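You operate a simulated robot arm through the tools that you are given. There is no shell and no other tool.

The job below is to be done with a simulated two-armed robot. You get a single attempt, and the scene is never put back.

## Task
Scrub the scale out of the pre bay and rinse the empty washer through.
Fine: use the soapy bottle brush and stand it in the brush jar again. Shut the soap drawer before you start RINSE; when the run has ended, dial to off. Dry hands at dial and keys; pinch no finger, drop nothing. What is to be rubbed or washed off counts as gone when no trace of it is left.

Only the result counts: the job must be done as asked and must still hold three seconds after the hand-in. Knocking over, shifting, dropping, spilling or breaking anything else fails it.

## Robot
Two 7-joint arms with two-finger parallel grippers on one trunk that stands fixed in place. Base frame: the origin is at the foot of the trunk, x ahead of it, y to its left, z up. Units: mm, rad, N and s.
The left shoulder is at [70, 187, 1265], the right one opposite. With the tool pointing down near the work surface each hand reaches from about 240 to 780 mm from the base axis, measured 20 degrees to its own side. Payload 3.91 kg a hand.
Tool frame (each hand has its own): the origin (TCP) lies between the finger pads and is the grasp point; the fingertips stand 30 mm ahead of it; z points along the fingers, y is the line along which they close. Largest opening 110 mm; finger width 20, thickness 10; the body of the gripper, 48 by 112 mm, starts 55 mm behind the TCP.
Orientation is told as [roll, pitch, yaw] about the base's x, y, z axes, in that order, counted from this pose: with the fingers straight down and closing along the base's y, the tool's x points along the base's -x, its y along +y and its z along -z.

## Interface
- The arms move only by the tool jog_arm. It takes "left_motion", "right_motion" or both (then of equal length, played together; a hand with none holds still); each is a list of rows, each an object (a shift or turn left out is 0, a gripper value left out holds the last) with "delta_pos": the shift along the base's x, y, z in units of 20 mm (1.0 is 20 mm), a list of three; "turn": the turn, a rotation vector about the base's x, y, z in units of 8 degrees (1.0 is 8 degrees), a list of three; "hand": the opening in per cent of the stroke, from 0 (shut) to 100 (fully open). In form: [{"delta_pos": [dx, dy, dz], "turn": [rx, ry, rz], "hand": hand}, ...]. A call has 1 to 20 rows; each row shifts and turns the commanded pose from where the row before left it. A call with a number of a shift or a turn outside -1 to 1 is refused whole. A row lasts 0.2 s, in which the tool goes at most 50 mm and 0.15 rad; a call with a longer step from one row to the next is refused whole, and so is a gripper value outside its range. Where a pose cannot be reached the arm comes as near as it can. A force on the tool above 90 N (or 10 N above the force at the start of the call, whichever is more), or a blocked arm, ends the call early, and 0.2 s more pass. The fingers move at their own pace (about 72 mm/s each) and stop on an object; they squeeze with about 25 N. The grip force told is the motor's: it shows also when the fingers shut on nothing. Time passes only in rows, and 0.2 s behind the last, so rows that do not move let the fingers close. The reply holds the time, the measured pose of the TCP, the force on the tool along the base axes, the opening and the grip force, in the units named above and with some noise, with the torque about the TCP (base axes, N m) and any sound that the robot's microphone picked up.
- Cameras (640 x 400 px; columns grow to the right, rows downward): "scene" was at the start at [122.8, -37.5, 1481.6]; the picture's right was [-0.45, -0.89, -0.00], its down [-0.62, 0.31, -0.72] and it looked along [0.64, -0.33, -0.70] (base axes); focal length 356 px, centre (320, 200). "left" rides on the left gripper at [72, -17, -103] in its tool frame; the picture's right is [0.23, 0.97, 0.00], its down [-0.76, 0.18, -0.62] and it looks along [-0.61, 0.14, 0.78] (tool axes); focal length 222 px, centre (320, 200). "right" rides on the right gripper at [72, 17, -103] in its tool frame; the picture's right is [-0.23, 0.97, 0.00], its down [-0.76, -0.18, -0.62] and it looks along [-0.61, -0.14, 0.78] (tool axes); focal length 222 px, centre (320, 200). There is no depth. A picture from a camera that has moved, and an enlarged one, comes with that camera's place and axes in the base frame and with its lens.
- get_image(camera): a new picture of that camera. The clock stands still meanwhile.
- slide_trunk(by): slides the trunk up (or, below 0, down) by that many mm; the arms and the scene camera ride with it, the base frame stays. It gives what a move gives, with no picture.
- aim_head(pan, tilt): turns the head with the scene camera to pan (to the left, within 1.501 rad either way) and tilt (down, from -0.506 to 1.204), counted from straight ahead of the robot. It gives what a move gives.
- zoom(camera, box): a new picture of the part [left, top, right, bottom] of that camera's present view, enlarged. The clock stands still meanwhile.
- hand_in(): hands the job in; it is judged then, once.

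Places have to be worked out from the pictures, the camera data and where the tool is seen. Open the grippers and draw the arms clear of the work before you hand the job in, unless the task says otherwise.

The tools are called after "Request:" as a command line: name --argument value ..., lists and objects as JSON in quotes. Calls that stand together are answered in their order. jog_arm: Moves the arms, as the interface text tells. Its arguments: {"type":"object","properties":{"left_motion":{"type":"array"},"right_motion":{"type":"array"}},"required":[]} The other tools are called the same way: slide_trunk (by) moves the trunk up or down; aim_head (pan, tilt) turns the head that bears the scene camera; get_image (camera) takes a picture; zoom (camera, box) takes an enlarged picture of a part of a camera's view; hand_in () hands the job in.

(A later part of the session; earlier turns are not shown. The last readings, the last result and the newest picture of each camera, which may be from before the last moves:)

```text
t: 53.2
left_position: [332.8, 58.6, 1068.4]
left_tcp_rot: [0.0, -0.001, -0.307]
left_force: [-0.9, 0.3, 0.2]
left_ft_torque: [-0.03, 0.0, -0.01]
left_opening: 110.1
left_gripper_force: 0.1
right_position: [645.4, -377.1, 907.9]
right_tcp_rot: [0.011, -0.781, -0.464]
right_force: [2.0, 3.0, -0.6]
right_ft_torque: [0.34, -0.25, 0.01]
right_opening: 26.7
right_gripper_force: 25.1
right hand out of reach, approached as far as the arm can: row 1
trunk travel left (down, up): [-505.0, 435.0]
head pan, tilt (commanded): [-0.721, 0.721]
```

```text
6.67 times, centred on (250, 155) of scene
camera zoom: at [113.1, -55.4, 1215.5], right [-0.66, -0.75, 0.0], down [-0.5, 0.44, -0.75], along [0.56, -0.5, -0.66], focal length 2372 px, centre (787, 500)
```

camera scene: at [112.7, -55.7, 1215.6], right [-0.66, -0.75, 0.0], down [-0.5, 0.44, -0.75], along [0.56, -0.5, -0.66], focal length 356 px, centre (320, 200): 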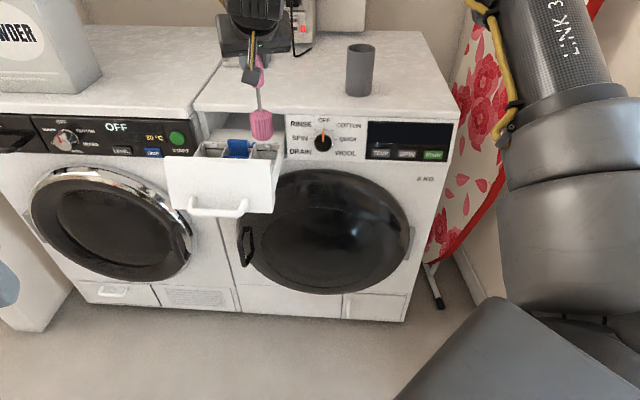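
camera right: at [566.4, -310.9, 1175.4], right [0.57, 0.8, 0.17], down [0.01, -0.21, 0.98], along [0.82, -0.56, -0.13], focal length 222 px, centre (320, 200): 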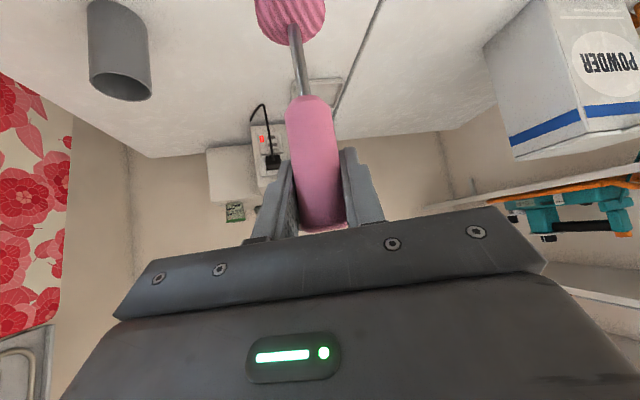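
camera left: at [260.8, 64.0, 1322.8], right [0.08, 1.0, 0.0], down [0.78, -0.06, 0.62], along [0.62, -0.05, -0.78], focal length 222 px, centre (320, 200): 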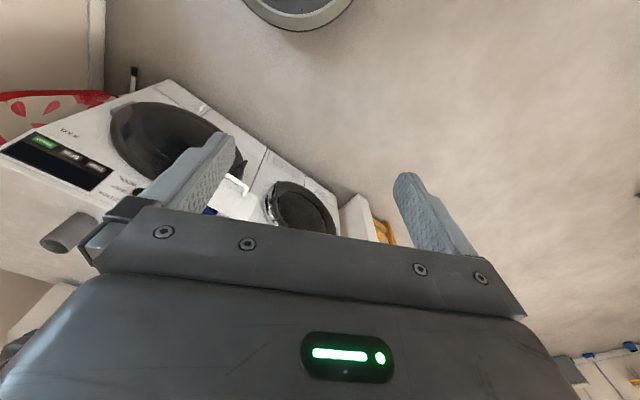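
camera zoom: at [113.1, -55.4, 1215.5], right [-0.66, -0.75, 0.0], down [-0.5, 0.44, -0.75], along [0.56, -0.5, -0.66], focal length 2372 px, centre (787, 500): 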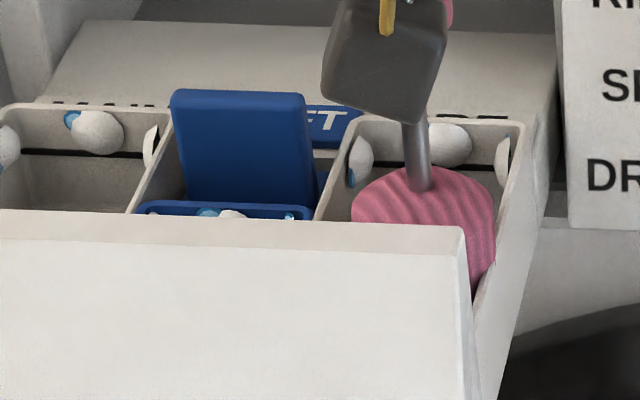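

The wrist limit stops me at p_n -723, some 12 mm from the front wall. I centre the brush sideways and swing its head forward a few degrees by turning the hand about the width axis.

Request:
jog_arm --right_motion '[{"delta_pos": [0.35, 0.35, 0]}, {"turn": [0.25, 0.25, 0]}, {"turn": [0.25, 0.25, 0]}]'

Request:
jog_arm --right_motion '[{"turn": [0.2, 0.2, 0]}, {"delta_pos": [0, 0, 0]}]'

Request:
zoom --camera "scene" --box '[205, 125, 295, 185]'

```text
t: 54.0
left_position: [333.8, 58.3, 1069.6]
left_tcp_rot: [0.0, 0.001, -0.306]
left_force: [-0.3, -0.5, 0.0]
left_ft_torque: [0.01, -0.01, -0.02]
left_opening: 110.0
left_gripper_force: 0.0
right_position: [651.6, -367.7, 908.4]
right_tcp_rot: [0.053, -0.688, -0.491]
right_force: [-0.1, 0.9, 0.0]
right_ft_torque: [-0.03, 0.03, -0.03]
right_opening: 26.5
right_gripper_force: 25.2
trunk travel left (down, up): [-505.0, 435.0]
head pan, tilt (commanded): [-0.721, 0.721]
```

```text
t: 54.6
left_position: [333.7, 57.3, 1069.6]
left_tcp_rot: [-0.002, -0.002, -0.308]
left_force: [0.3, -0.6, -0.6]
left_ft_torque: [-0.03, 0.01, -0.02]
left_opening: 110.1
left_gripper_force: 0.1
right_position: [651.4, -367.3, 908.5]
right_tcp_rot: [0.064, -0.649, -0.501]
right_force: [0.4, 0.4, 0.3]
right_ft_torque: [-0.04, -0.01, -0.01]
right_opening: 26.4
right_gripper_force: 25.0
trunk travel left (down, up): [-505.0, 435.0]
head pan, tilt (commanded): [-0.721, 0.721]
```

```text
6.67 times, centred on (250, 155) of scene
camera zoom: at [113.0, -55.7, 1215.5], right [-0.66, -0.75, 0.0], down [-0.5, 0.44, -0.75], along [0.56, -0.5, -0.66], focal length 2372 px, centre (787, 500)
```

zoom: 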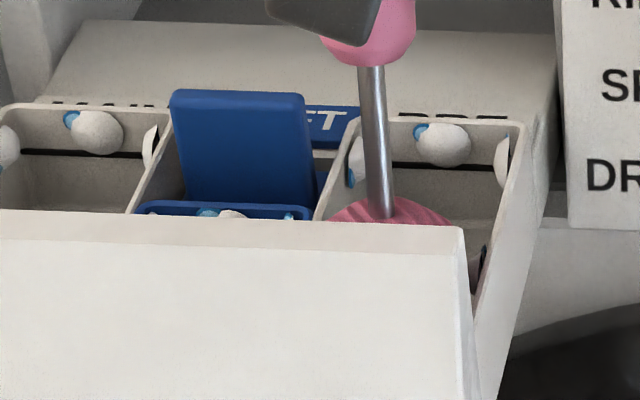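

The brush head is near the front wall but not pressing yet. I swing it a little more until I feel contact, then rub there.

Request:
jog_arm --right_motion '[{"turn": [0.25, 0.25, 0]}, {"delta_pos": [-0.1, 0.1, 0]}]'

Request:
jog_arm --right_motion '[{"delta_pos": [-0.1, 0.1, 0]}, {"delta_pos": [-0.1, 0.1, 0]}]'

Request:
jog_arm --right_motion '[{"delta_pos": [-0.1, 0.1, 0]}, {"delta_pos": [-0.1, 0.1, 0]}]'

```text
t: 55.2
left_position: [333.8, 59.1, 1069.0]
left_tcp_rot: [0.001, -0.001, -0.308]
left_force: [-0.7, -0.3, -0.3]
left_ft_torque: [-0.02, -0.01, 0.0]
left_opening: 109.9
left_gripper_force: 0.0
right_position: [649.2, -366.7, 908.3]
right_tcp_rot: [0.083, -0.602, -0.512]
right_force: [1.3, -1.9, -1.0]
right_ft_torque: [-0.27, -0.24, 0.01]
right_opening: 26.2
right_gripper_force: 24.9
trunk travel left (down, up): [-505.0, 435.0]
head pan, tilt (commanded): [-0.721, 0.721]
```

```text
t: 55.8
left_position: [334.2, 58.6, 1068.4]
left_tcp_rot: [-0.001, 0.0, -0.307]
left_force: [0.1, -0.6, -0.2]
left_ft_torque: [0.01, -0.03, 0.0]
left_opening: 110.0
left_gripper_force: 0.2
right_position: [644.2, -362.2, 908.4]
right_tcp_rot: [0.082, -0.602, -0.512]
right_force: [0.5, -0.4, -0.3]
right_ft_torque: [-0.16, -0.16, -0.02]
right_opening: 26.3
right_gripper_force: 24.9
trunk travel left (down, up): [-505.0, 435.0]
head pan, tilt (commanded): [-0.721, 0.721]
```

```text
t: 56.4
left_position: [334.0, 56.7, 1068.5]
left_tcp_rot: [-0.001, 0.001, -0.307]
left_force: [-1.0, -0.6, 1.2]
left_ft_torque: [-0.03, 0.01, -0.01]
left_opening: 110.3
left_gripper_force: 0.2
right_position: [641.3, -358.8, 908.8]
right_tcp_rot: [0.083, -0.603, -0.51]
right_force: [4.1, -3.0, -0.2]
right_ft_torque: [-0.45, -0.63, -0.04]
right_opening: 26.3
right_gripper_force: 25.3
trunk travel left (down, up): [-505.0, 435.0]
head pan, tilt (commanded): [-0.721, 0.721]
```

Contact with the front wall is about 5 N. I rub sideways and vertically there with the pressure eased.

Request:
jog_arm --right_motion '[{"delta_pos": [0.25, 0.2, 0]}, {"delta_pos": [-0.2, -0.2, 0.2]}, {"delta_pos": [-0.2, -0.2, 0]}, {"delta_pos": [0.2, 0.2, -0.2]}, {"delta_pos": [0.2, 0.2, 0]}, {"delta_pos": [-0.2, -0.2, 0.3]}, {"delta_pos": [-0.2, -0.2, 0]}, {"delta_pos": [0.2, 0.2, 0]}, {"delta_pos": [0, 0, -0.4]}, {"delta_pos": [0, 0, 0.3]}]'

Request:
jog_arm --right_motion '[{"delta_pos": [0.4, -0.4, 0.2], "turn": [-0.3, -0.3, 0]}, {"delta_pos": [0.4, -0.4, 0.8], "turn": [-0.35, -0.35, 0]}, {"delta_pos": [0, 0, 0.9], "turn": [-0.33, -0.33, 0]}, {"delta_pos": [0, 0, 0.9]}, {"delta_pos": [0, 0, 0.9]}]'

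Request:
zoom --camera "scene" --box '[205, 125, 295, 185]'

Request:
zoom --camera "scene" --box '[255, 135, 295, 165]'

```text
t: 58.6
left_position: [333.0, 59.2, 1068.7]
left_tcp_rot: [0.001, -0.001, -0.308]
left_force: [-0.1, 0.7, -0.4]
left_ft_torque: [-0.01, 0.01, 0.02]
left_opening: 109.9
left_gripper_force: 0.1
right_position: [642.0, -358.9, 913.6]
right_tcp_rot: [0.081, -0.603, -0.511]
right_force: [0.6, -1.6, -0.5]
right_ft_torque: [-0.25, -0.19, 0.01]
right_opening: 26.4
right_gripper_force: 24.6
trunk travel left (down, up): [-505.0, 435.0]
head pan, tilt (commanded): [-0.721, 0.721]
```

```text
t: 59.8
left_position: [333.4, 59.1, 1069.8]
left_tcp_rot: [0.001, 0.0, -0.307]
left_force: [0.1, 0.3, 0.6]
left_ft_torque: [-0.01, -0.02, 0.02]
left_opening: 110.0
left_gripper_force: 0.1
right_position: [657.6, -373.4, 987.9]
right_tcp_rot: [0.01, -0.787, -0.465]
right_force: [-0.3, -0.2, -0.5]
right_ft_torque: [0.02, 0.0, 0.0]
right_opening: 26.4
right_gripper_force: 24.8
trunk travel left (down, up): [-505.0, 435.0]
head pan, tilt (commanded): [-0.721, 0.721]
```

```text
6.67 times, centred on (250, 155) of scene
camera zoom: at [112.4, -55.2, 1215.6], right [-0.66, -0.75, 0.0], down [-0.5, 0.44, -0.75], along [0.56, -0.5, -0.66], focal length 2372 px, centre (787, 500)
```

zoom: 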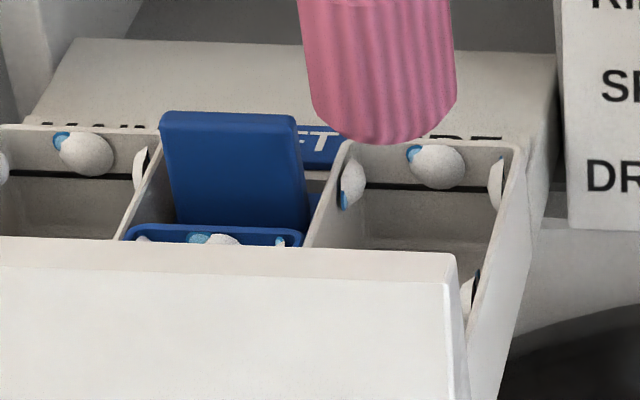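

```text
13.33 times, centred on (275, 150) of scene
camera zoom: at [112.4, -55.2, 1215.6], right [-0.66, -0.75, 0.0], down [-0.5, 0.44, -0.75], along [0.56, -0.5, -0.66], focal length 4743 px, centre (920, 867)
```

zoom: 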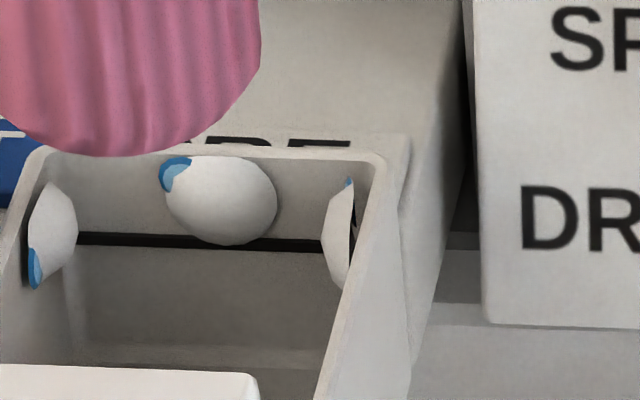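

The drawer has been drawn about 10 mm further out, and the left patch's dark outline is gone. I need to see the right wall's inner face, so I bring the left camera in from the left front.

Request:
jog_arm --left_motion '[{"delta_pos": [0.95, -0.5, -0.2]}, {"delta_pos": [0.95, -0.5, -0.2]}, {"delta_pos": [0.95, -0.5, -0.2]}, {"delta_pos": [0.95, -0.5, -0.2]}, {"delta_pos": [0.95, -0.5, -0.2]}, {"delta_pos": [0.95, -0.5, -0.2]}, {"delta_pos": [0.95, -0.5, -0.2]}, {"delta_pos": [0.95, -0.5, -0.2]}, {"delta_pos": [0.95, -0.5, -0.2]}, {"delta_pos": [0.95, -0.5, -0.2]}, {"delta_pos": [0.95, -0.5, -0.2]}, {"delta_pos": [0.95, -0.5, -0.2]}]'

Request:
get_image --camera "left"

```text
t: 62.6
left_position: [547.6, -54.9, 1042.8]
left_tcp_rot: [-0.05, -0.033, -0.275]
left_force: [0.1, -0.4, 0.2]
left_ft_torque: [0.0, 0.05, 0.02]
left_opening: 109.9
left_gripper_force: 0.1
left hand out of reach, approached as far as the arm can: row 11, 12
right_position: [659.0, -372.4, 986.6]
right_tcp_rot: [0.01, -0.787, -0.463]
right_force: [0.7, 0.3, -0.6]
right_ft_torque: [-0.02, -0.05, 0.0]
right_opening: 26.2
right_gripper_force: 24.8
trunk travel left (down, up): [-505.0, 435.0]
head pan, tilt (commanded): [-0.721, 0.721]
stopped in row 12 (left hand): the arm was blocked; the commanded pose is now the measured one
```

```text
taken
camera left: at [472.0, -45.0, 1145.7], right [0.05, 1.0, -0.06], down [0.77, 0.0, 0.64], along [0.64, -0.07, -0.77], focal length 222 px, centre (320, 200)
```

left: 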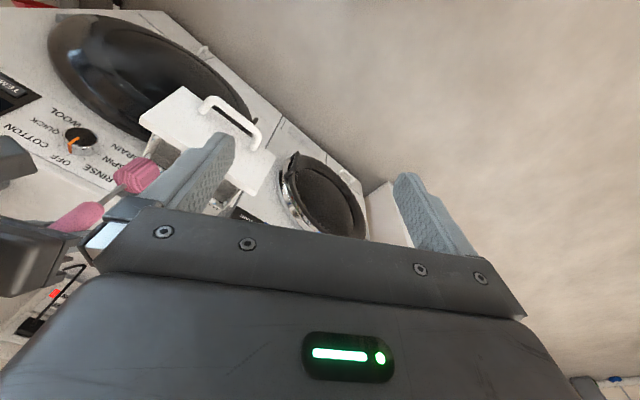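

The left finger hides the bay, so I close the left gripper to clear the line of sight and draw that arm back slightly from where it was blocked.

Request:
jog_arm --left_motion '[{"hand": 0, "delta_pos": [-0.3, 0.2, 0]}, {"hand": 0}, {"hand": 0}, {"hand": 0}, {"hand": 0}]'

Request:
get_image --camera "left"

Request:
get_image --camera "scene"

```text
t: 63.8
left_position: [539.2, -52.6, 1041.6]
left_tcp_rot: [-0.044, -0.031, -0.279]
left_force: [0.7, 0.5, -0.9]
left_ft_torque: [-0.01, -0.02, -0.01]
left_opening: 0.0
left_gripper_force: 24.9
right_position: [658.0, -375.3, 985.7]
right_tcp_rot: [0.01, -0.786, -0.463]
right_force: [-0.1, -0.7, -1.0]
right_ft_torque: [0.02, 0.0, -0.01]
right_opening: 26.4
right_gripper_force: 25.3
trunk travel left (down, up): [-505.0, 435.0]
head pan, tilt (commanded): [-0.721, 0.721]
```

```text
taken
camera left: at [464.8, -44.3, 1143.5], right [0.05, 1.0, -0.05], down [0.77, -0.01, 0.64], along [0.64, -0.07, -0.77], focal length 222 px, centre (320, 200)
```

left: 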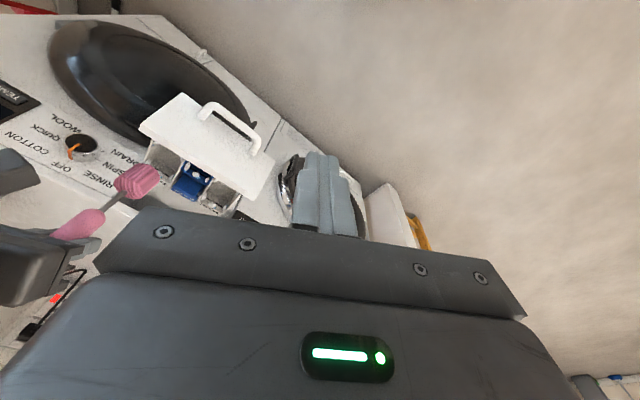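

```text
taken
camera scene: at [113.0, -55.8, 1215.5], right [-0.66, -0.75, 0.0], down [-0.5, 0.44, -0.75], along [0.56, -0.5, -0.66], focal length 356 px, centre (320, 200)
```

scene: 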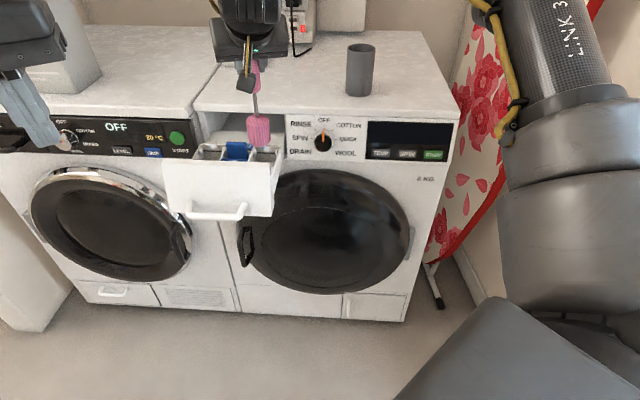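

Now the left camera sees the drawer clearly, so I zoom in on the PRE bay.

Request:
zoom --camera "left" --box '[130, 135, 200, 190]'

Request:
zoom --camera "left" --box '[140, 140, 180, 170]'

Request:
zoom --camera "left" --box '[140, 130, 250, 220]'

```text
7.27 times, centred on (165, 162) of left
camera zoom: at [464.8, -44.3, 1143.5], right [0.05, 1.0, -0.05], down [0.77, -0.01, 0.64], along [0.64, -0.07, -0.77], focal length 1615 px, centre (1447, 473)
```

zoom: 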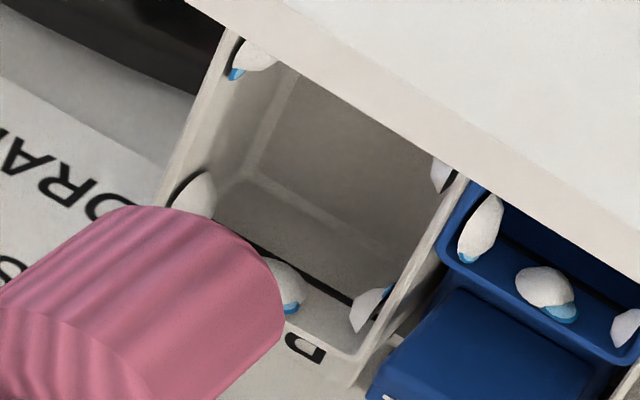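

```text
13.33 times, centred on (160, 155) of left
camera zoom: at [464.8, -44.3, 1143.5], right [0.05, 1.0, -0.05], down [0.77, -0.01, 0.64], along [0.64, -0.07, -0.77], focal length 2962 px, centre (2453, 800)
```

zoom: 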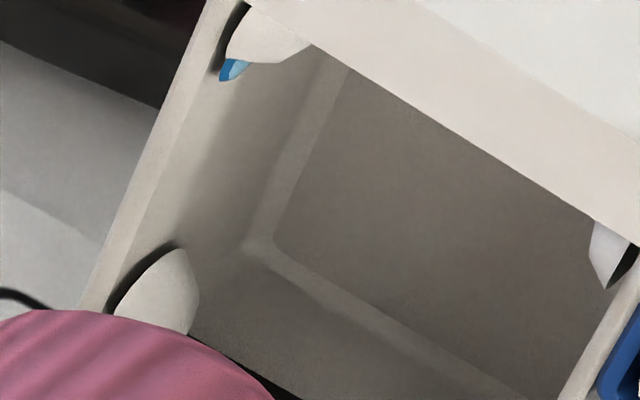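

```text
4.44 times, centred on (195, 175) of left
camera zoom: at [464.8, -44.3, 1143.5], right [0.05, 1.0, -0.05], down [0.77, -0.01, 0.64], along [0.64, -0.07, -0.77], focal length 987 px, centre (876, 311)
```

zoom: 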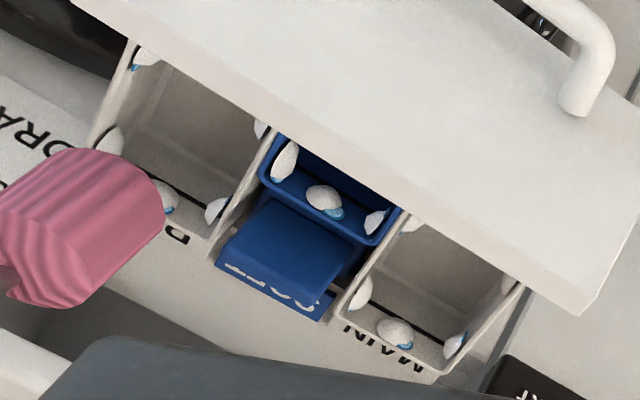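

From here I can see suds at five places in each bay. In PRE, dark crescents remain behind the ones at left-front, right-front and right-back, so scale is probably still there, while the back and left-back are clean. I go down again and scrub left-front harder.

Request:
jog_arm --right_motion '[{"delta_pos": [0.26, -0.05, -0.9]}, {"delta_pos": [0, 0, -0.95]}, {"delta_pos": [0, 0, -0.95]}, {"delta_pos": [0, 0, -0.95]}, {"delta_pos": [0.2, 0.2, -0.1]}, {"delta_pos": [0.2, 0.2, 0]}]'

Request:
jog_arm --right_motion '[{"delta_pos": [0.1, 0.1, 0]}, {"delta_pos": [0.05, 0.05, 0]}]'

```text
t: 65.2
left_position: [539.1, -54.9, 1041.2]
left_tcp_rot: [-0.044, -0.032, -0.28]
left_force: [-0.3, 0.8, 1.0]
left_ft_torque: [-0.01, -0.01, 0.0]
left_opening: 0.0
left_gripper_force: 25.2
right_position: [671.4, -367.8, 908.7]
right_tcp_rot: [0.008, -0.787, -0.464]
right_force: [-5.6, -3.9, 1.0]
right_ft_torque: [-0.48, 0.71, 0.01]
right_opening: 26.4
right_gripper_force: 25.1
trunk travel left (down, up): [-505.0, 435.0]
head pan, tilt (commanded): [-0.721, 0.721]
```

```text
t: 65.8
left_position: [538.9, -53.3, 1043.0]
left_tcp_rot: [-0.043, -0.031, -0.28]
left_force: [-0.5, -0.6, 0.2]
left_ft_torque: [0.02, 0.02, -0.02]
left_opening: 0.1
left_gripper_force: 25.4
right_position: [673.1, -364.8, 909.9]
right_tcp_rot: [0.008, -0.786, -0.464]
right_force: [-5.2, -6.0, 1.4]
right_ft_torque: [-0.81, 0.69, -0.03]
right_opening: 27.4
right_gripper_force: 24.9
trunk travel left (down, up): [-505.0, 435.0]
head pan, tilt (commanded): [-0.721, 0.721]
```

Contact is about 8 N; I ease back slightly and make repeated strokes over the left-front spot.

Request:
jog_arm --right_motion '[{"delta_pos": [-0.06, -0.06, 0]}, {"delta_pos": [-0.25, 0.25, 0.2]}, {"delta_pos": [0.5, -0.5, 0]}, {"delta_pos": [-0.5, 0.5, 0.2]}, {"delta_pos": [0.5, -0.5, 0]}, {"delta_pos": [-0.5, 0.5, -0.2]}, {"delta_pos": [0.5, -0.5, 0]}, {"delta_pos": [-0.25, 0.25, -0.4]}, {"delta_pos": [0, 0, 0.7]}, {"delta_pos": [0, 0, -0.7]}, {"delta_pos": [-0.25, 0.25, 0.7]}, {"delta_pos": [0, 0, -0.7]}, {"delta_pos": [0.5, -0.5, 0.2]}, {"delta_pos": [-0.5, 0.5, 0]}, {"delta_pos": [0.5, -0.5, 0.2]}, {"delta_pos": [-0.5, 0.5, 0]}, {"delta_pos": [0.25, -0.25, 0]}, {"delta_pos": [-0.2, -0.2, 0]}, {"delta_pos": [-0.25, -0.25, 0]}]'

```text
t: 69.8
left_position: [540.9, -52.9, 1041.9]
left_tcp_rot: [-0.044, -0.033, -0.279]
left_force: [0.0, 0.2, -0.1]
left_ft_torque: [-0.02, -0.01, 0.0]
left_opening: 0.2
left_gripper_force: 25.4
right_position: [664.2, -373.2, 914.2]
right_tcp_rot: [0.01, -0.787, -0.464]
right_force: [0.2, -0.8, -0.5]
right_ft_torque: [-0.01, 0.0, 0.03]
right_opening: 26.5
right_gripper_force: 25.1
trunk travel left (down, up): [-505.0, 435.0]
head pan, tilt (commanded): [-0.721, 0.721]
```

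Now I move to the right-front spot and do the same there.

Request:
jog_arm --right_motion '[{"delta_pos": [-0.28, -0.28, -0.2]}, {"delta_pos": [-0.28, -0.28, -0.1]}, {"delta_pos": [-0.06, -0.06, 0]}]'

Request:
jog_arm --right_motion '[{"delta_pos": [-0.25, 0.25, 0.2]}, {"delta_pos": [0.5, -0.5, 0]}, {"delta_pos": [-0.5, 0.5, 0.2]}, {"delta_pos": [0.5, -0.5, 0]}, {"delta_pos": [-0.5, 0.5, -0.2]}, {"delta_pos": [0.5, -0.5, 0]}, {"delta_pos": [-0.25, 0.25, -0.4]}, {"delta_pos": [0, 0, 0.7]}, {"delta_pos": [0, 0, -0.7]}, {"delta_pos": [-0.25, 0.25, 0.7]}, {"delta_pos": [0, 0, -0.7]}, {"delta_pos": [0.5, -0.5, 0.2]}, {"delta_pos": [-0.5, 0.5, 0]}, {"delta_pos": [0.5, -0.5, 0.2]}, {"delta_pos": [-0.5, 0.5, 0]}, {"delta_pos": [0.25, -0.25, 0]}]'

```text
t: 70.6
left_position: [541.5, -51.8, 1040.8]
left_tcp_rot: [-0.046, -0.03, -0.281]
left_force: [-0.4, -0.4, 1.2]
left_ft_torque: [-0.02, 0.01, -0.05]
left_opening: 0.0
left_gripper_force: 25.4
right_position: [651.2, -385.6, 909.3]
right_tcp_rot: [0.011, -0.789, -0.465]
right_force: [6.1, 5.4, 2.6]
right_ft_torque: [0.71, -0.82, 0.06]
right_opening: 26.8
right_gripper_force: 25.1
trunk travel left (down, up): [-505.0, 435.0]
head pan, tilt (commanded): [-0.721, 0.721]
```

```text
t: 74.0
left_position: [541.5, -51.2, 1041.1]
left_tcp_rot: [-0.045, -0.032, -0.279]
left_force: [0.0, 0.7, 0.0]
left_ft_torque: [-0.03, 0.03, 0.02]
left_opening: 0.0
left_gripper_force: 24.9
right_position: [652.9, -385.0, 911.5]
right_tcp_rot: [0.008, -0.788, -0.463]
right_force: [3.9, 4.9, -0.8]
right_ft_torque: [0.66, -0.6, 0.02]
right_opening: 26.9
right_gripper_force: 25.3
trunk travel left (down, up): [-505.0, 435.0]
head pan, tilt (commanded): [-0.721, 0.721]
```

Next the right-back corner: I slide along the wall to the back and stroke there.

Request:
jog_arm --right_motion '[{"delta_pos": [0.45, -0.45, 0]}, {"delta_pos": [0.45, -0.45, -0.1]}, {"delta_pos": [0.4, -0.4, 0]}]'

Request:
jog_arm --right_motion '[{"delta_pos": [0, 0, 0.6]}, {"delta_pos": [0, 0, -0.6]}, {"delta_pos": [-0.4, 0.4, 0.2]}, {"delta_pos": [0.4, -0.4, 0]}, {"delta_pos": [-0.4, 0.4, 0.2]}, {"delta_pos": [0.4, -0.4, 0]}, {"delta_pos": [-0.4, 0.4, -0.2]}, {"delta_pos": [0.45, -0.45, -0.2]}, {"delta_pos": [0, 0, 0.6]}, {"delta_pos": [0, 0, -0.6]}, {"delta_pos": [0, 0, 0.6]}, {"delta_pos": [0, 0, -0.6]}, {"delta_pos": [-0.4, 0.4, 0.2]}, {"delta_pos": [0.4, -0.4, 0]}, {"delta_pos": [-0.3, 0.3, 0]}]'

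```text
t: 74.8
left_position: [540.2, -51.4, 1041.6]
left_tcp_rot: [-0.046, -0.031, -0.28]
left_force: [-0.4, -0.1, 0.2]
left_ft_torque: [-0.01, 0.02, 0.03]
left_opening: 0.0
left_gripper_force: 24.9
right_position: [679.0, -412.9, 909.3]
right_tcp_rot: [0.005, -0.787, -0.462]
right_force: [4.6, 5.6, -0.4]
right_ft_torque: [0.76, -0.55, 0.03]
right_opening: 26.7
right_gripper_force: 24.8
trunk travel left (down, up): [-505.0, 435.0]
head pan, tilt (commanded): [-0.721, 0.721]
```

```text
t: 78.0
left_position: [541.2, -50.5, 1040.7]
left_tcp_rot: [-0.046, -0.029, -0.281]
left_force: [0.8, 0.5, -0.7]
left_ft_torque: [-0.01, 0.01, 0.01]
left_opening: 0.1
left_gripper_force: 25.5
right_position: [674.0, -405.5, 913.9]
right_tcp_rot: [0.007, -0.787, -0.463]
right_force: [7.2, 3.1, -1.4]
right_ft_torque: [0.49, -0.84, 0.04]
right_opening: 26.9
right_gripper_force: 24.9
trunk travel left (down, up): [-505.0, 435.0]
head pan, tilt (commanded): [-0.721, 0.721]
```

Now I ease off the wall, lift the brush clear and look into the bay with the left camera.

Request:
jog_arm --right_motion '[{"delta_pos": [0.4, 0.4, 0]}, {"delta_pos": [0, 0, 0.95]}, {"delta_pos": [0, 0, 0.95]}, {"delta_pos": [0, 0, 0.95]}, {"delta_pos": [0, 0, 0.95]}, {"delta_pos": [0, -0.5, 0.95]}, {"delta_pos": [0, -1, 0.5]}, {"delta_pos": [0, -1, 0]}]'

Request:
zoom --camera "left" --box '[130, 135, 200, 190]'

Request:
zoom --camera "left" --box '[140, 140, 180, 170]'

Request:
zoom --camera "scene" --box '[255, 135, 295, 165]'

```text
t: 79.8
left_position: [538.1, -53.0, 1041.3]
left_tcp_rot: [-0.042, -0.031, -0.278]
left_force: [0.3, 0.3, -0.1]
left_ft_torque: [-0.01, -0.02, -0.02]
left_opening: 0.2
left_gripper_force: 24.9
right_position: [680.3, -450.1, 1018.4]
right_tcp_rot: [0.01, -0.786, -0.466]
right_force: [0.2, -0.5, 0.6]
right_ft_torque: [0.01, 0.01, -0.01]
right_opening: 26.1
right_gripper_force: 24.5
trunk travel left (down, up): [-505.0, 435.0]
head pan, tilt (commanded): [-0.721, 0.721]
```

```text
7.27 times, centred on (165, 162) of left
camera zoom: at [464.8, -44.8, 1143.5], right [0.05, 1.0, -0.05], down [0.77, -0.01, 0.64], along [0.64, -0.07, -0.77], focal length 1615 px, centre (1447, 473)
```

zoom: 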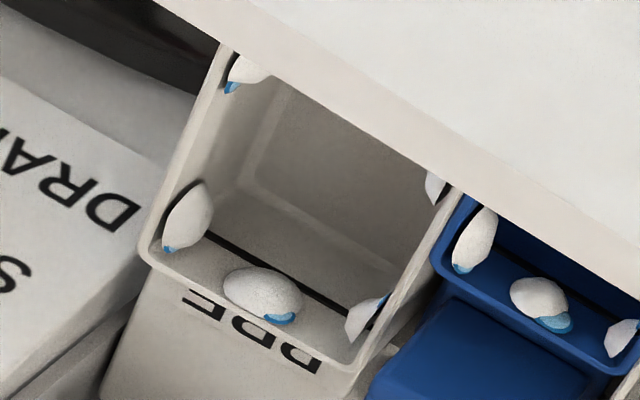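

```text
13.33 times, centred on (160, 155) of left
camera zoom: at [464.8, -44.8, 1143.5], right [0.05, 1.0, -0.05], down [0.77, -0.01, 0.64], along [0.64, -0.07, -0.77], focal length 2962 px, centre (2453, 800)
```

zoom: 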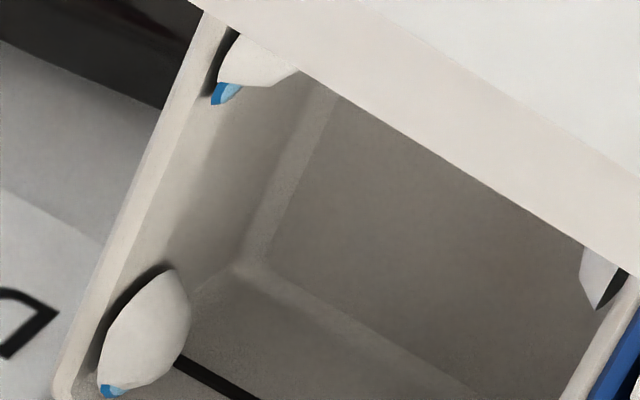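

```text
13.33 times, centred on (275, 150) of scene
camera zoom: at [112.9, -56.5, 1215.5], right [-0.66, -0.75, 0.0], down [-0.5, 0.44, -0.75], along [0.56, -0.5, -0.66], focal length 4743 px, centre (920, 867)
```

zoom: 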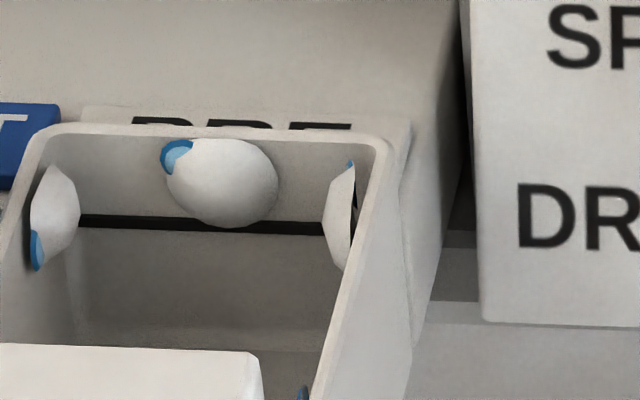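

Dark edges remain behind some suds; I compare with the suds in SOFT and MAIN, where no scale was, to see whether that is only shading.

Request:
zoom --camera "left" --box '[205, 175, 245, 215]'

Request:
zoom --camera "left" --box '[172, 155, 212, 190]'

Request:
zoom --camera "left" --box '[140, 155, 170, 180]'

Request:
zoom --camera "left" --box '[148, 135, 168, 155]'

```text
10.00 times, centred on (225, 195) of left
camera zoom: at [464.8, -44.8, 1143.5], right [0.05, 1.0, -0.05], down [0.77, -0.01, 0.64], along [0.64, -0.07, -0.77], focal length 2221 px, centre (1270, 250)
```

zoom: 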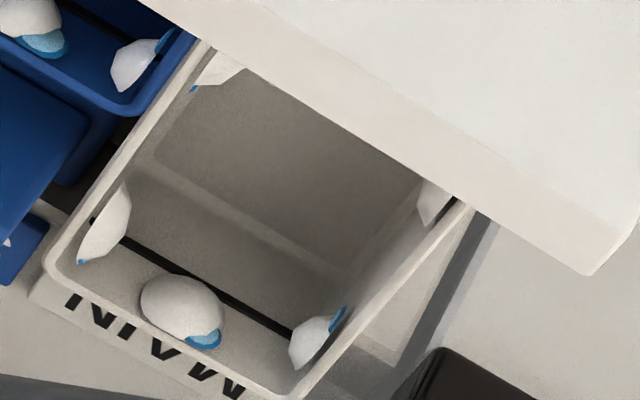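

```text
11.43 times, centred on (192, 172) of left
camera zoom: at [464.8, -44.8, 1143.5], right [0.05, 1.0, -0.05], down [0.77, -0.01, 0.64], along [0.64, -0.07, -0.77], focal length 2538 px, centre (1783, 514)
```

zoom: 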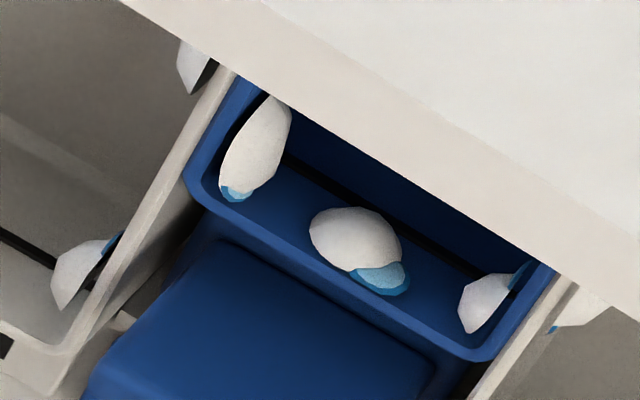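

```text
16.00 times, centred on (155, 168) of left
camera zoom: at [464.8, -44.8, 1143.5], right [0.05, 1.0, -0.05], down [0.77, -0.01, 0.64], along [0.64, -0.07, -0.77], focal length 3554 px, centre (2960, 720)
```

zoom: 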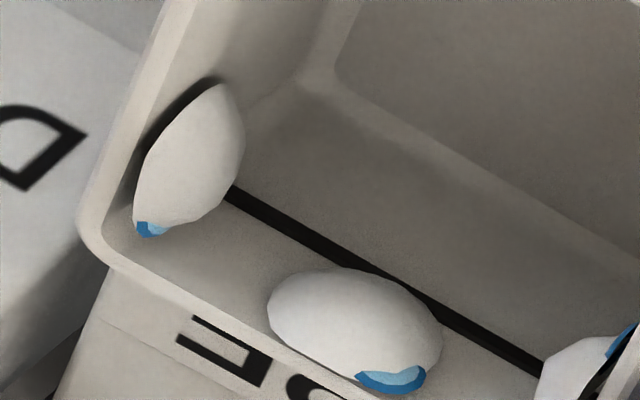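

```text
16.00 times, centred on (158, 145) of left
camera zoom: at [464.8, -44.8, 1143.5], right [0.05, 1.0, -0.05], down [0.77, -0.01, 0.64], along [0.64, -0.07, -0.77], focal length 3554 px, centre (2912, 1080)
```

zoom: 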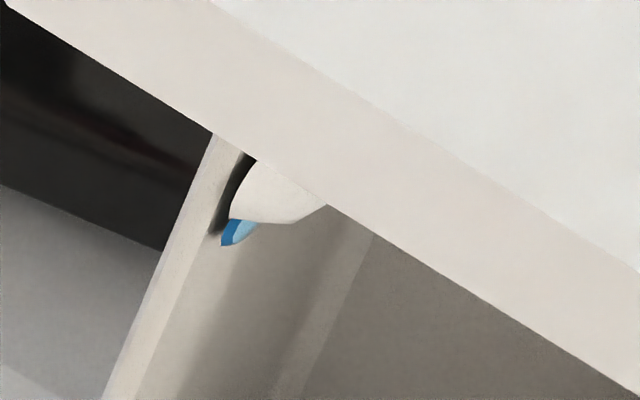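

In MAIN the suds sit flush, but in PRE dark bases seem to remain behind the side-wall ones. I zoom tighter on each to be sure.

Request:
zoom --camera "left" --box '[166, 168, 178, 176]'

Request:
zoom --camera "left" --box '[172, 152, 184, 160]'

Request:
zoom --camera "left" --box '[222, 192, 234, 200]'

Request:
zoom --camera "left" --box '[143, 155, 155, 163]'

Request:
zoom --camera "left" --box '[196, 183, 208, 193]'

```text
16.00 times, centred on (172, 172) of left
camera zoom: at [464.8, -44.8, 1143.5], right [0.05, 1.0, -0.05], down [0.77, -0.01, 0.64], along [0.64, -0.07, -0.77], focal length 3554 px, centre (2688, 648)
```

zoom: 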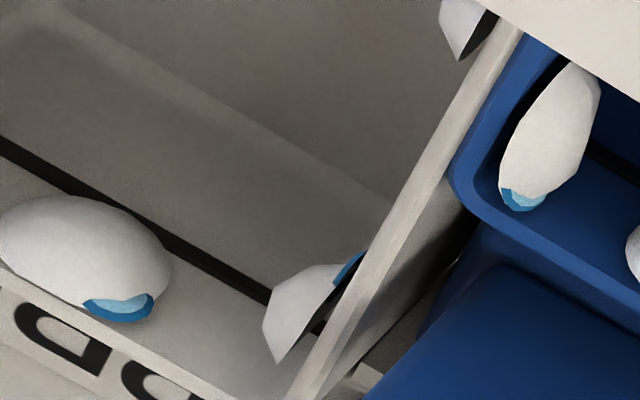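

```text
16.00 times, centred on (178, 156) of left
camera zoom: at [464.8, -44.8, 1143.5], right [0.05, 1.0, -0.05], down [0.77, -0.01, 0.64], along [0.64, -0.07, -0.77], focal length 3554 px, centre (2592, 904)
```

zoom: 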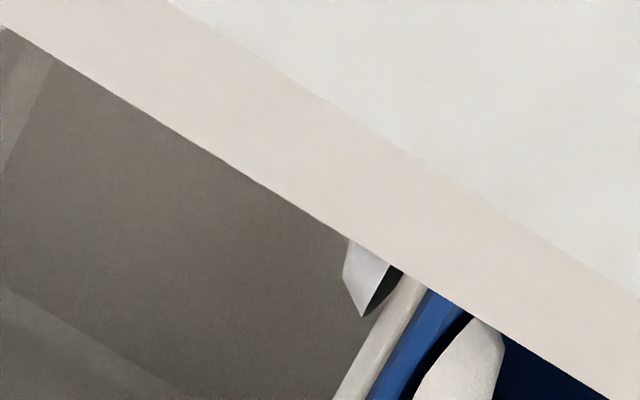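

```text
16.00 times, centred on (228, 196) of left
camera zoom: at [464.8, -44.8, 1143.5], right [0.05, 1.0, -0.05], down [0.77, -0.01, 0.64], along [0.64, -0.07, -0.77], focal length 3554 px, centre (1792, 264)
```

zoom: 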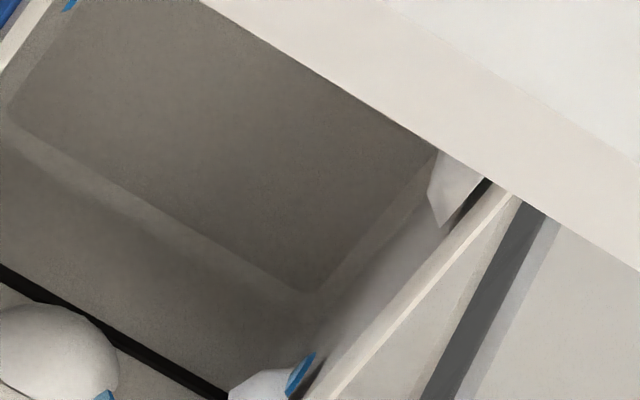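

```text
16.00 times, centred on (149, 159) of left
camera zoom: at [464.8, -44.8, 1143.5], right [0.05, 1.0, -0.05], down [0.77, -0.01, 0.64], along [0.64, -0.07, -0.77], focal length 3554 px, centre (3056, 856)
```

zoom: 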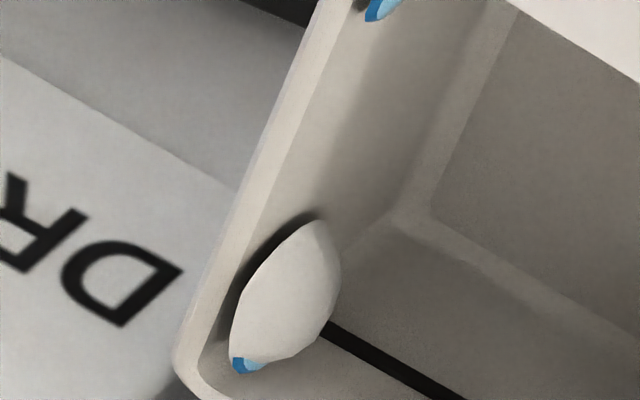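

```text
16.00 times, centred on (202, 188) of left
camera zoom: at [464.8, -44.8, 1143.5], right [0.05, 1.0, -0.05], down [0.77, -0.01, 0.64], along [0.64, -0.07, -0.77], focal length 3554 px, centre (2208, 392)
```

zoom: 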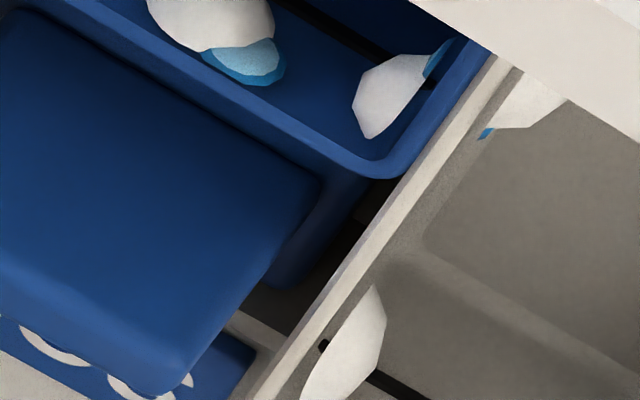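

Dark crescents also show in SOFT and MAIN, so they are mostly contact shadow. To judge the right-wall scale I compare the scene-camera slivers with the earlier pictures.

Request:
zoom --camera "scene" --box '[255, 145, 295, 175]'

Request:
zoom --camera "scene" --box '[205, 125, 295, 185]'

```text
13.33 times, centred on (275, 160) of scene
camera zoom: at [112.9, -56.5, 1215.5], right [-0.66, -0.75, 0.0], down [-0.5, 0.44, -0.75], along [0.56, -0.5, -0.66], focal length 4743 px, centre (920, 733)
```

zoom: 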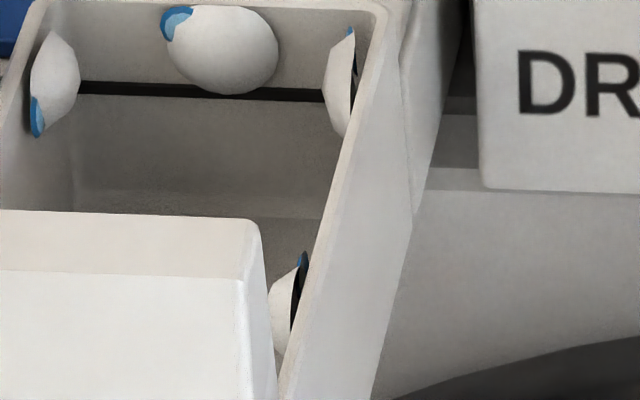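

```text
6.67 times, centred on (250, 155) of scene
camera zoom: at [112.9, -56.5, 1215.5], right [-0.66, -0.75, 0.0], down [-0.5, 0.44, -0.75], along [0.56, -0.5, -0.66], focal length 2372 px, centre (787, 500)
```

zoom: 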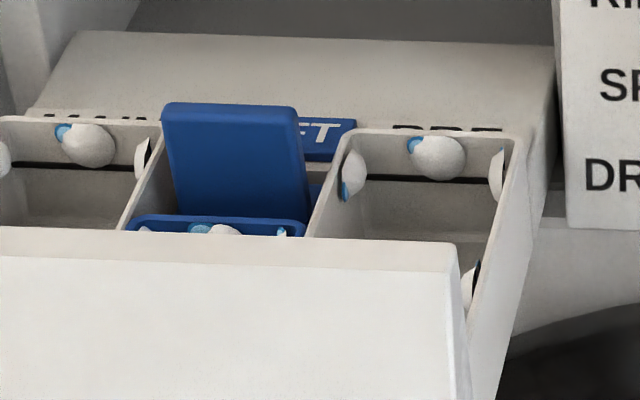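

The black edges match those on MAIN's clean bay, so they are shading. To be thorough I do another full round on the right and left walls, back to front and at varied heights.

Request:
jog_arm --right_motion '[{"delta_pos": [0, 1, 0]}, {"delta_pos": [0, 1, 0]}, {"delta_pos": [-0.13, 0.98, 0]}, {"delta_pos": [0, 0, -0.95]}, {"delta_pos": [0, 0, -0.95]}, {"delta_pos": [0, 0, -0.95]}, {"delta_pos": [0, 0, -0.95]}, {"delta_pos": [0, 0, -0.95]}, {"delta_pos": [0, 0, -0.8]}, {"delta_pos": [-0.25, -0.25, 0]}, {"delta_pos": [-0.25, -0.25, 0]}, {"delta_pos": [-0.05, -0.05, 0]}]'

Request:
jog_arm --right_motion '[{"delta_pos": [0.5, -0.5, 0]}, {"delta_pos": [0.1, -0.1, 0]}, {"delta_pos": [-0.5, 0.5, 0]}, {"delta_pos": [-0.5, 0.5, 0]}, {"delta_pos": [-0.5, 0.5, 0]}, {"delta_pos": [-0.2, 0.2, 0.3]}, {"delta_pos": [0.5, -0.5, 0]}, {"delta_pos": [0.5, -0.5, 0]}, {"delta_pos": [0.5, -0.5, 0]}, {"delta_pos": [0.2, -0.2, 0.3]}, {"delta_pos": [-0.5, 0.5, 0]}, {"delta_pos": [-0.5, 0.5, 0]}, {"delta_pos": [-0.5, 0.5, 0]}, {"delta_pos": [-0.2, 0.2, -0.3]}, {"delta_pos": [0.5, -0.5, 0]}, {"delta_pos": [0.5, -0.5, 0]}, {"delta_pos": [0.5, -0.5, -0.3]}]'

```text
t: 82.4
left_position: [539.8, -52.5, 1041.5]
left_tcp_rot: [-0.046, -0.032, -0.277]
left_force: [-1.1, -1.1, 0.0]
left_ft_torque: [0.0, 0.01, -0.01]
left_opening: 0.0
left_gripper_force: 25.3
right_position: [668.1, -399.0, 908.5]
right_tcp_rot: [0.011, -0.789, -0.462]
right_force: [5.6, 4.5, 2.4]
right_ft_torque: [0.51, -0.74, 0.04]
right_opening: 26.3
right_gripper_force: 24.7
trunk travel left (down, up): [-505.0, 435.0]
head pan, tilt (commanded): [-0.721, 0.721]
```

```text
t: 86.0
left_position: [540.7, -51.9, 1041.7]
left_tcp_rot: [-0.045, -0.031, -0.28]
left_force: [1.2, 0.1, 0.0]
left_ft_torque: [0.01, -0.01, -0.02]
left_opening: 0.0
left_gripper_force: 25.0
right_position: [675.3, -407.5, 907.7]
right_tcp_rot: [0.01, -0.786, -0.464]
right_force: [3.5, 4.8, 0.0]
right_ft_torque: [0.65, -0.5, 0.02]
right_opening: 26.8
right_gripper_force: 25.2
trunk travel left (down, up): [-505.0, 435.0]
head pan, tilt (commanded): [-0.721, 0.721]
```

The right wall has had its second full pass. Now another light pass on the back wall, then along the whole left wall.

Request:
jog_arm --right_motion '[{"delta_pos": [0.3, 0.3, 0]}, {"delta_pos": [0.45, -0.1, 0]}, {"delta_pos": [0.1, -0.1, 0.3]}, {"delta_pos": [0.2, 0.2, 0]}, {"delta_pos": [-0.3, -0.3, 0]}, {"delta_pos": [0.3, 0.3, -0.3]}, {"delta_pos": [-0.3, -0.3, 0.3]}, {"delta_pos": [0.3, 0.3, -0.3]}, {"delta_pos": [0.2, 0.2, 0]}, {"delta_pos": [-0.15, 0.15, 0]}]'

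Request:
jog_arm --right_motion '[{"delta_pos": [0.15, 0.15, 0]}, {"delta_pos": [0, 0, 0]}]'

```text
t: 88.2
left_position: [540.6, -53.8, 1042.3]
left_tcp_rot: [-0.046, -0.031, -0.281]
left_force: [0.0, -0.9, 0.4]
left_ft_torque: [-0.01, 0.02, -0.02]
left_opening: 0.0
left_gripper_force: 25.2
right_position: [696.0, -398.0, 908.1]
right_tcp_rot: [0.008, -0.787, -0.465]
right_force: [-1.6, -2.7, 0.6]
right_ft_torque: [-0.49, 0.26, -0.03]
right_opening: 26.2
right_gripper_force: 25.0
trunk travel left (down, up): [-505.0, 435.0]
head pan, tilt (commanded): [-0.721, 0.721]
```

```text
t: 88.8
left_position: [539.6, -52.7, 1042.3]
left_tcp_rot: [-0.045, -0.03, -0.279]
left_force: [-0.4, 0.0, -0.5]
left_ft_torque: [-0.01, 0.01, -0.02]
left_opening: 0.0
left_gripper_force: 24.6
right_position: [699.5, -393.3, 908.2]
right_tcp_rot: [0.008, -0.788, -0.464]
right_force: [-6.1, -6.2, 2.4]
right_ft_torque: [-0.76, 0.71, 0.01]
right_opening: 27.2
right_gripper_force: 24.8
trunk travel left (down, up): [-505.0, 435.0]
head pan, tilt (commanded): [-0.721, 0.721]
```

The left wall is pressed at about 8 N; I ease 1 mm and sweep it back to front several times.

Request:
jog_arm --right_motion '[{"delta_pos": [-0.05, -0.05, 0]}, {"delta_pos": [-0.5, 0.5, 0]}, {"delta_pos": [-0.5, 0.5, 0]}, {"delta_pos": [-0.5, 0.5, 0]}, {"delta_pos": [-0.3, 0.3, 0.3]}, {"delta_pos": [0.5, -0.5, 0]}, {"delta_pos": [0.5, -0.5, 0]}, {"delta_pos": [0.5, -0.5, 0]}, {"delta_pos": [0.3, -0.3, 0.3]}, {"delta_pos": [-0.5, 0.5, 0]}, {"delta_pos": [-0.5, 0.5, 0]}, {"delta_pos": [-0.5, 0.5, 0]}, {"delta_pos": [-0.3, 0.3, -0.3]}, {"delta_pos": [0.5, -0.5, -0.3]}, {"delta_pos": [-0.5, 0.5, 0]}, {"delta_pos": [0.5, -0.5, 0.3]}, {"delta_pos": [0.5, -0.5, 0]}, {"delta_pos": [0.5, -0.5, 0]}]'

Request:
jog_arm --right_motion '[{"delta_pos": [-0.3, -0.3, 0]}, {"delta_pos": [-0.2, -0.1, 0.5]}, {"delta_pos": [0, 0, 0.95]}, {"delta_pos": [0, 0, 0.95]}, {"delta_pos": [0, 0, 0.95]}, {"delta_pos": [0, 0, 0.95]}, {"delta_pos": [0, -0.5, 0.95]}, {"delta_pos": [0, -1, 0.5]}, {"delta_pos": [0, -1, 0]}]'

Request:
zoom --camera "left" --box '[130, 135, 200, 190]'

Request:
zoom --camera "scene" --box '[255, 140, 295, 170]'

Request:
get_image --camera "scene"

```text
t: 92.6
left_position: [539.2, -52.4, 1043.0]
left_tcp_rot: [-0.044, -0.032, -0.279]
left_force: [-0.2, -0.1, 0.3]
left_ft_torque: [0.01, -0.02, 0.01]
left_opening: 0.0
left_gripper_force: 25.7
right_position: [691.4, -389.8, 913.8]
right_tcp_rot: [0.009, -0.788, -0.463]
right_force: [-3.3, -3.2, -1.4]
right_ft_torque: [-0.44, 0.49, -0.01]
right_opening: 26.7
right_gripper_force: 24.5
trunk travel left (down, up): [-505.0, 435.0]
head pan, tilt (commanded): [-0.721, 0.721]
```

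```text
t: 94.6
left_position: [540.3, -53.4, 1041.2]
left_tcp_rot: [-0.042, -0.032, -0.28]
left_force: [0.5, -0.9, 0.6]
left_ft_torque: [0.05, 0.0, -0.01]
left_opening: 0.0
left_gripper_force: 24.5
right_position: [683.0, -446.9, 1028.6]
right_tcp_rot: [0.008, -0.786, -0.464]
right_force: [0.6, 0.3, -0.3]
right_ft_torque: [0.01, 0.0, 0.01]
right_opening: 26.3
right_gripper_force: 25.1
trunk travel left (down, up): [-505.0, 435.0]
head pan, tilt (commanded): [-0.721, 0.721]
```

```text
7.27 times, centred on (165, 162) of left
camera zoom: at [464.9, -44.9, 1143.5], right [0.05, 1.0, -0.05], down [0.77, -0.01, 0.64], along [0.64, -0.07, -0.77], focal length 1615 px, centre (1447, 473)
```

zoom: 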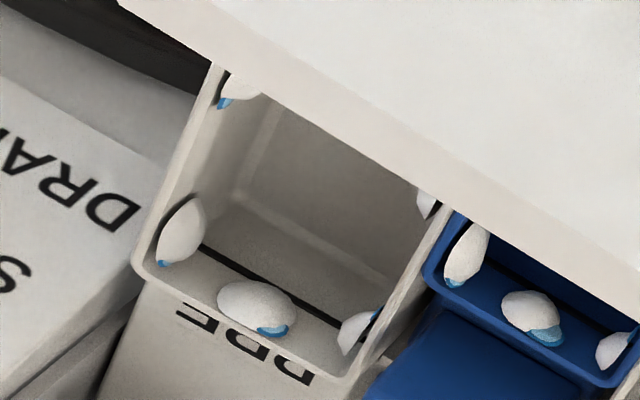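

```text
13.33 times, centred on (275, 155) of scene
camera zoom: at [112.9, -56.5, 1215.5], right [-0.66, -0.75, 0.0], down [-0.5, 0.44, -0.75], along [0.56, -0.5, -0.66], focal length 4743 px, centre (920, 800)
```

zoom: 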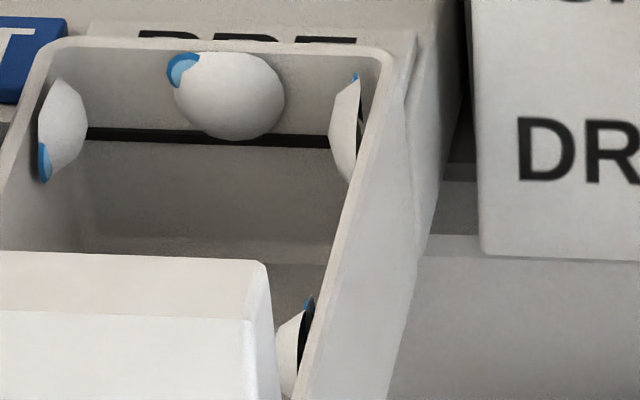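

```text
taken
camera scene: at [112.9, -56.5, 1215.5], right [-0.66, -0.75, 0.0], down [-0.5, 0.44, -0.75], along [0.56, -0.5, -0.66], focal length 356 px, centre (320, 200)
```

scene: 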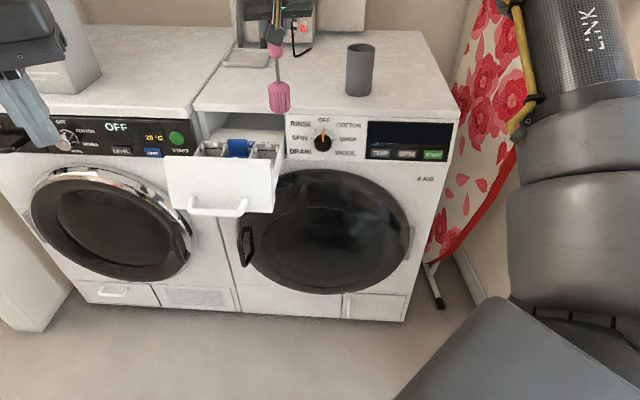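

I compare the right-wall spots with the earlier close-ups once more.

Request:
zoom --camera "left" --box '[143, 138, 163, 150]'

Request:
zoom --camera "left" --box '[140, 155, 170, 180]'

```text
16.00 times, centred on (153, 144) of left
camera zoom: at [464.9, -44.9, 1143.5], right [0.05, 1.0, -0.05], down [0.77, -0.01, 0.64], along [0.64, -0.07, -0.77], focal length 3554 px, centre (2992, 1096)
```

zoom: 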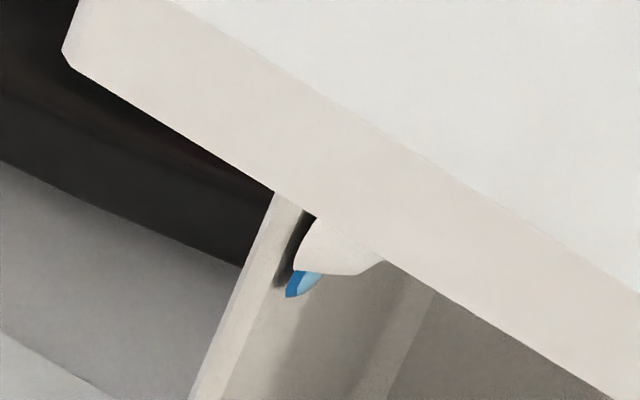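

```text
16.00 times, centred on (155, 168) of left
camera zoom: at [464.9, -44.9, 1143.5], right [0.05, 1.0, -0.05], down [0.77, -0.01, 0.64], along [0.64, -0.07, -0.77], focal length 3554 px, centre (2960, 720)
```

zoom: 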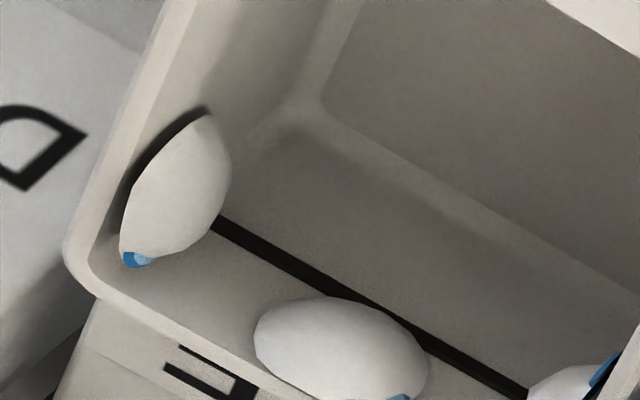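

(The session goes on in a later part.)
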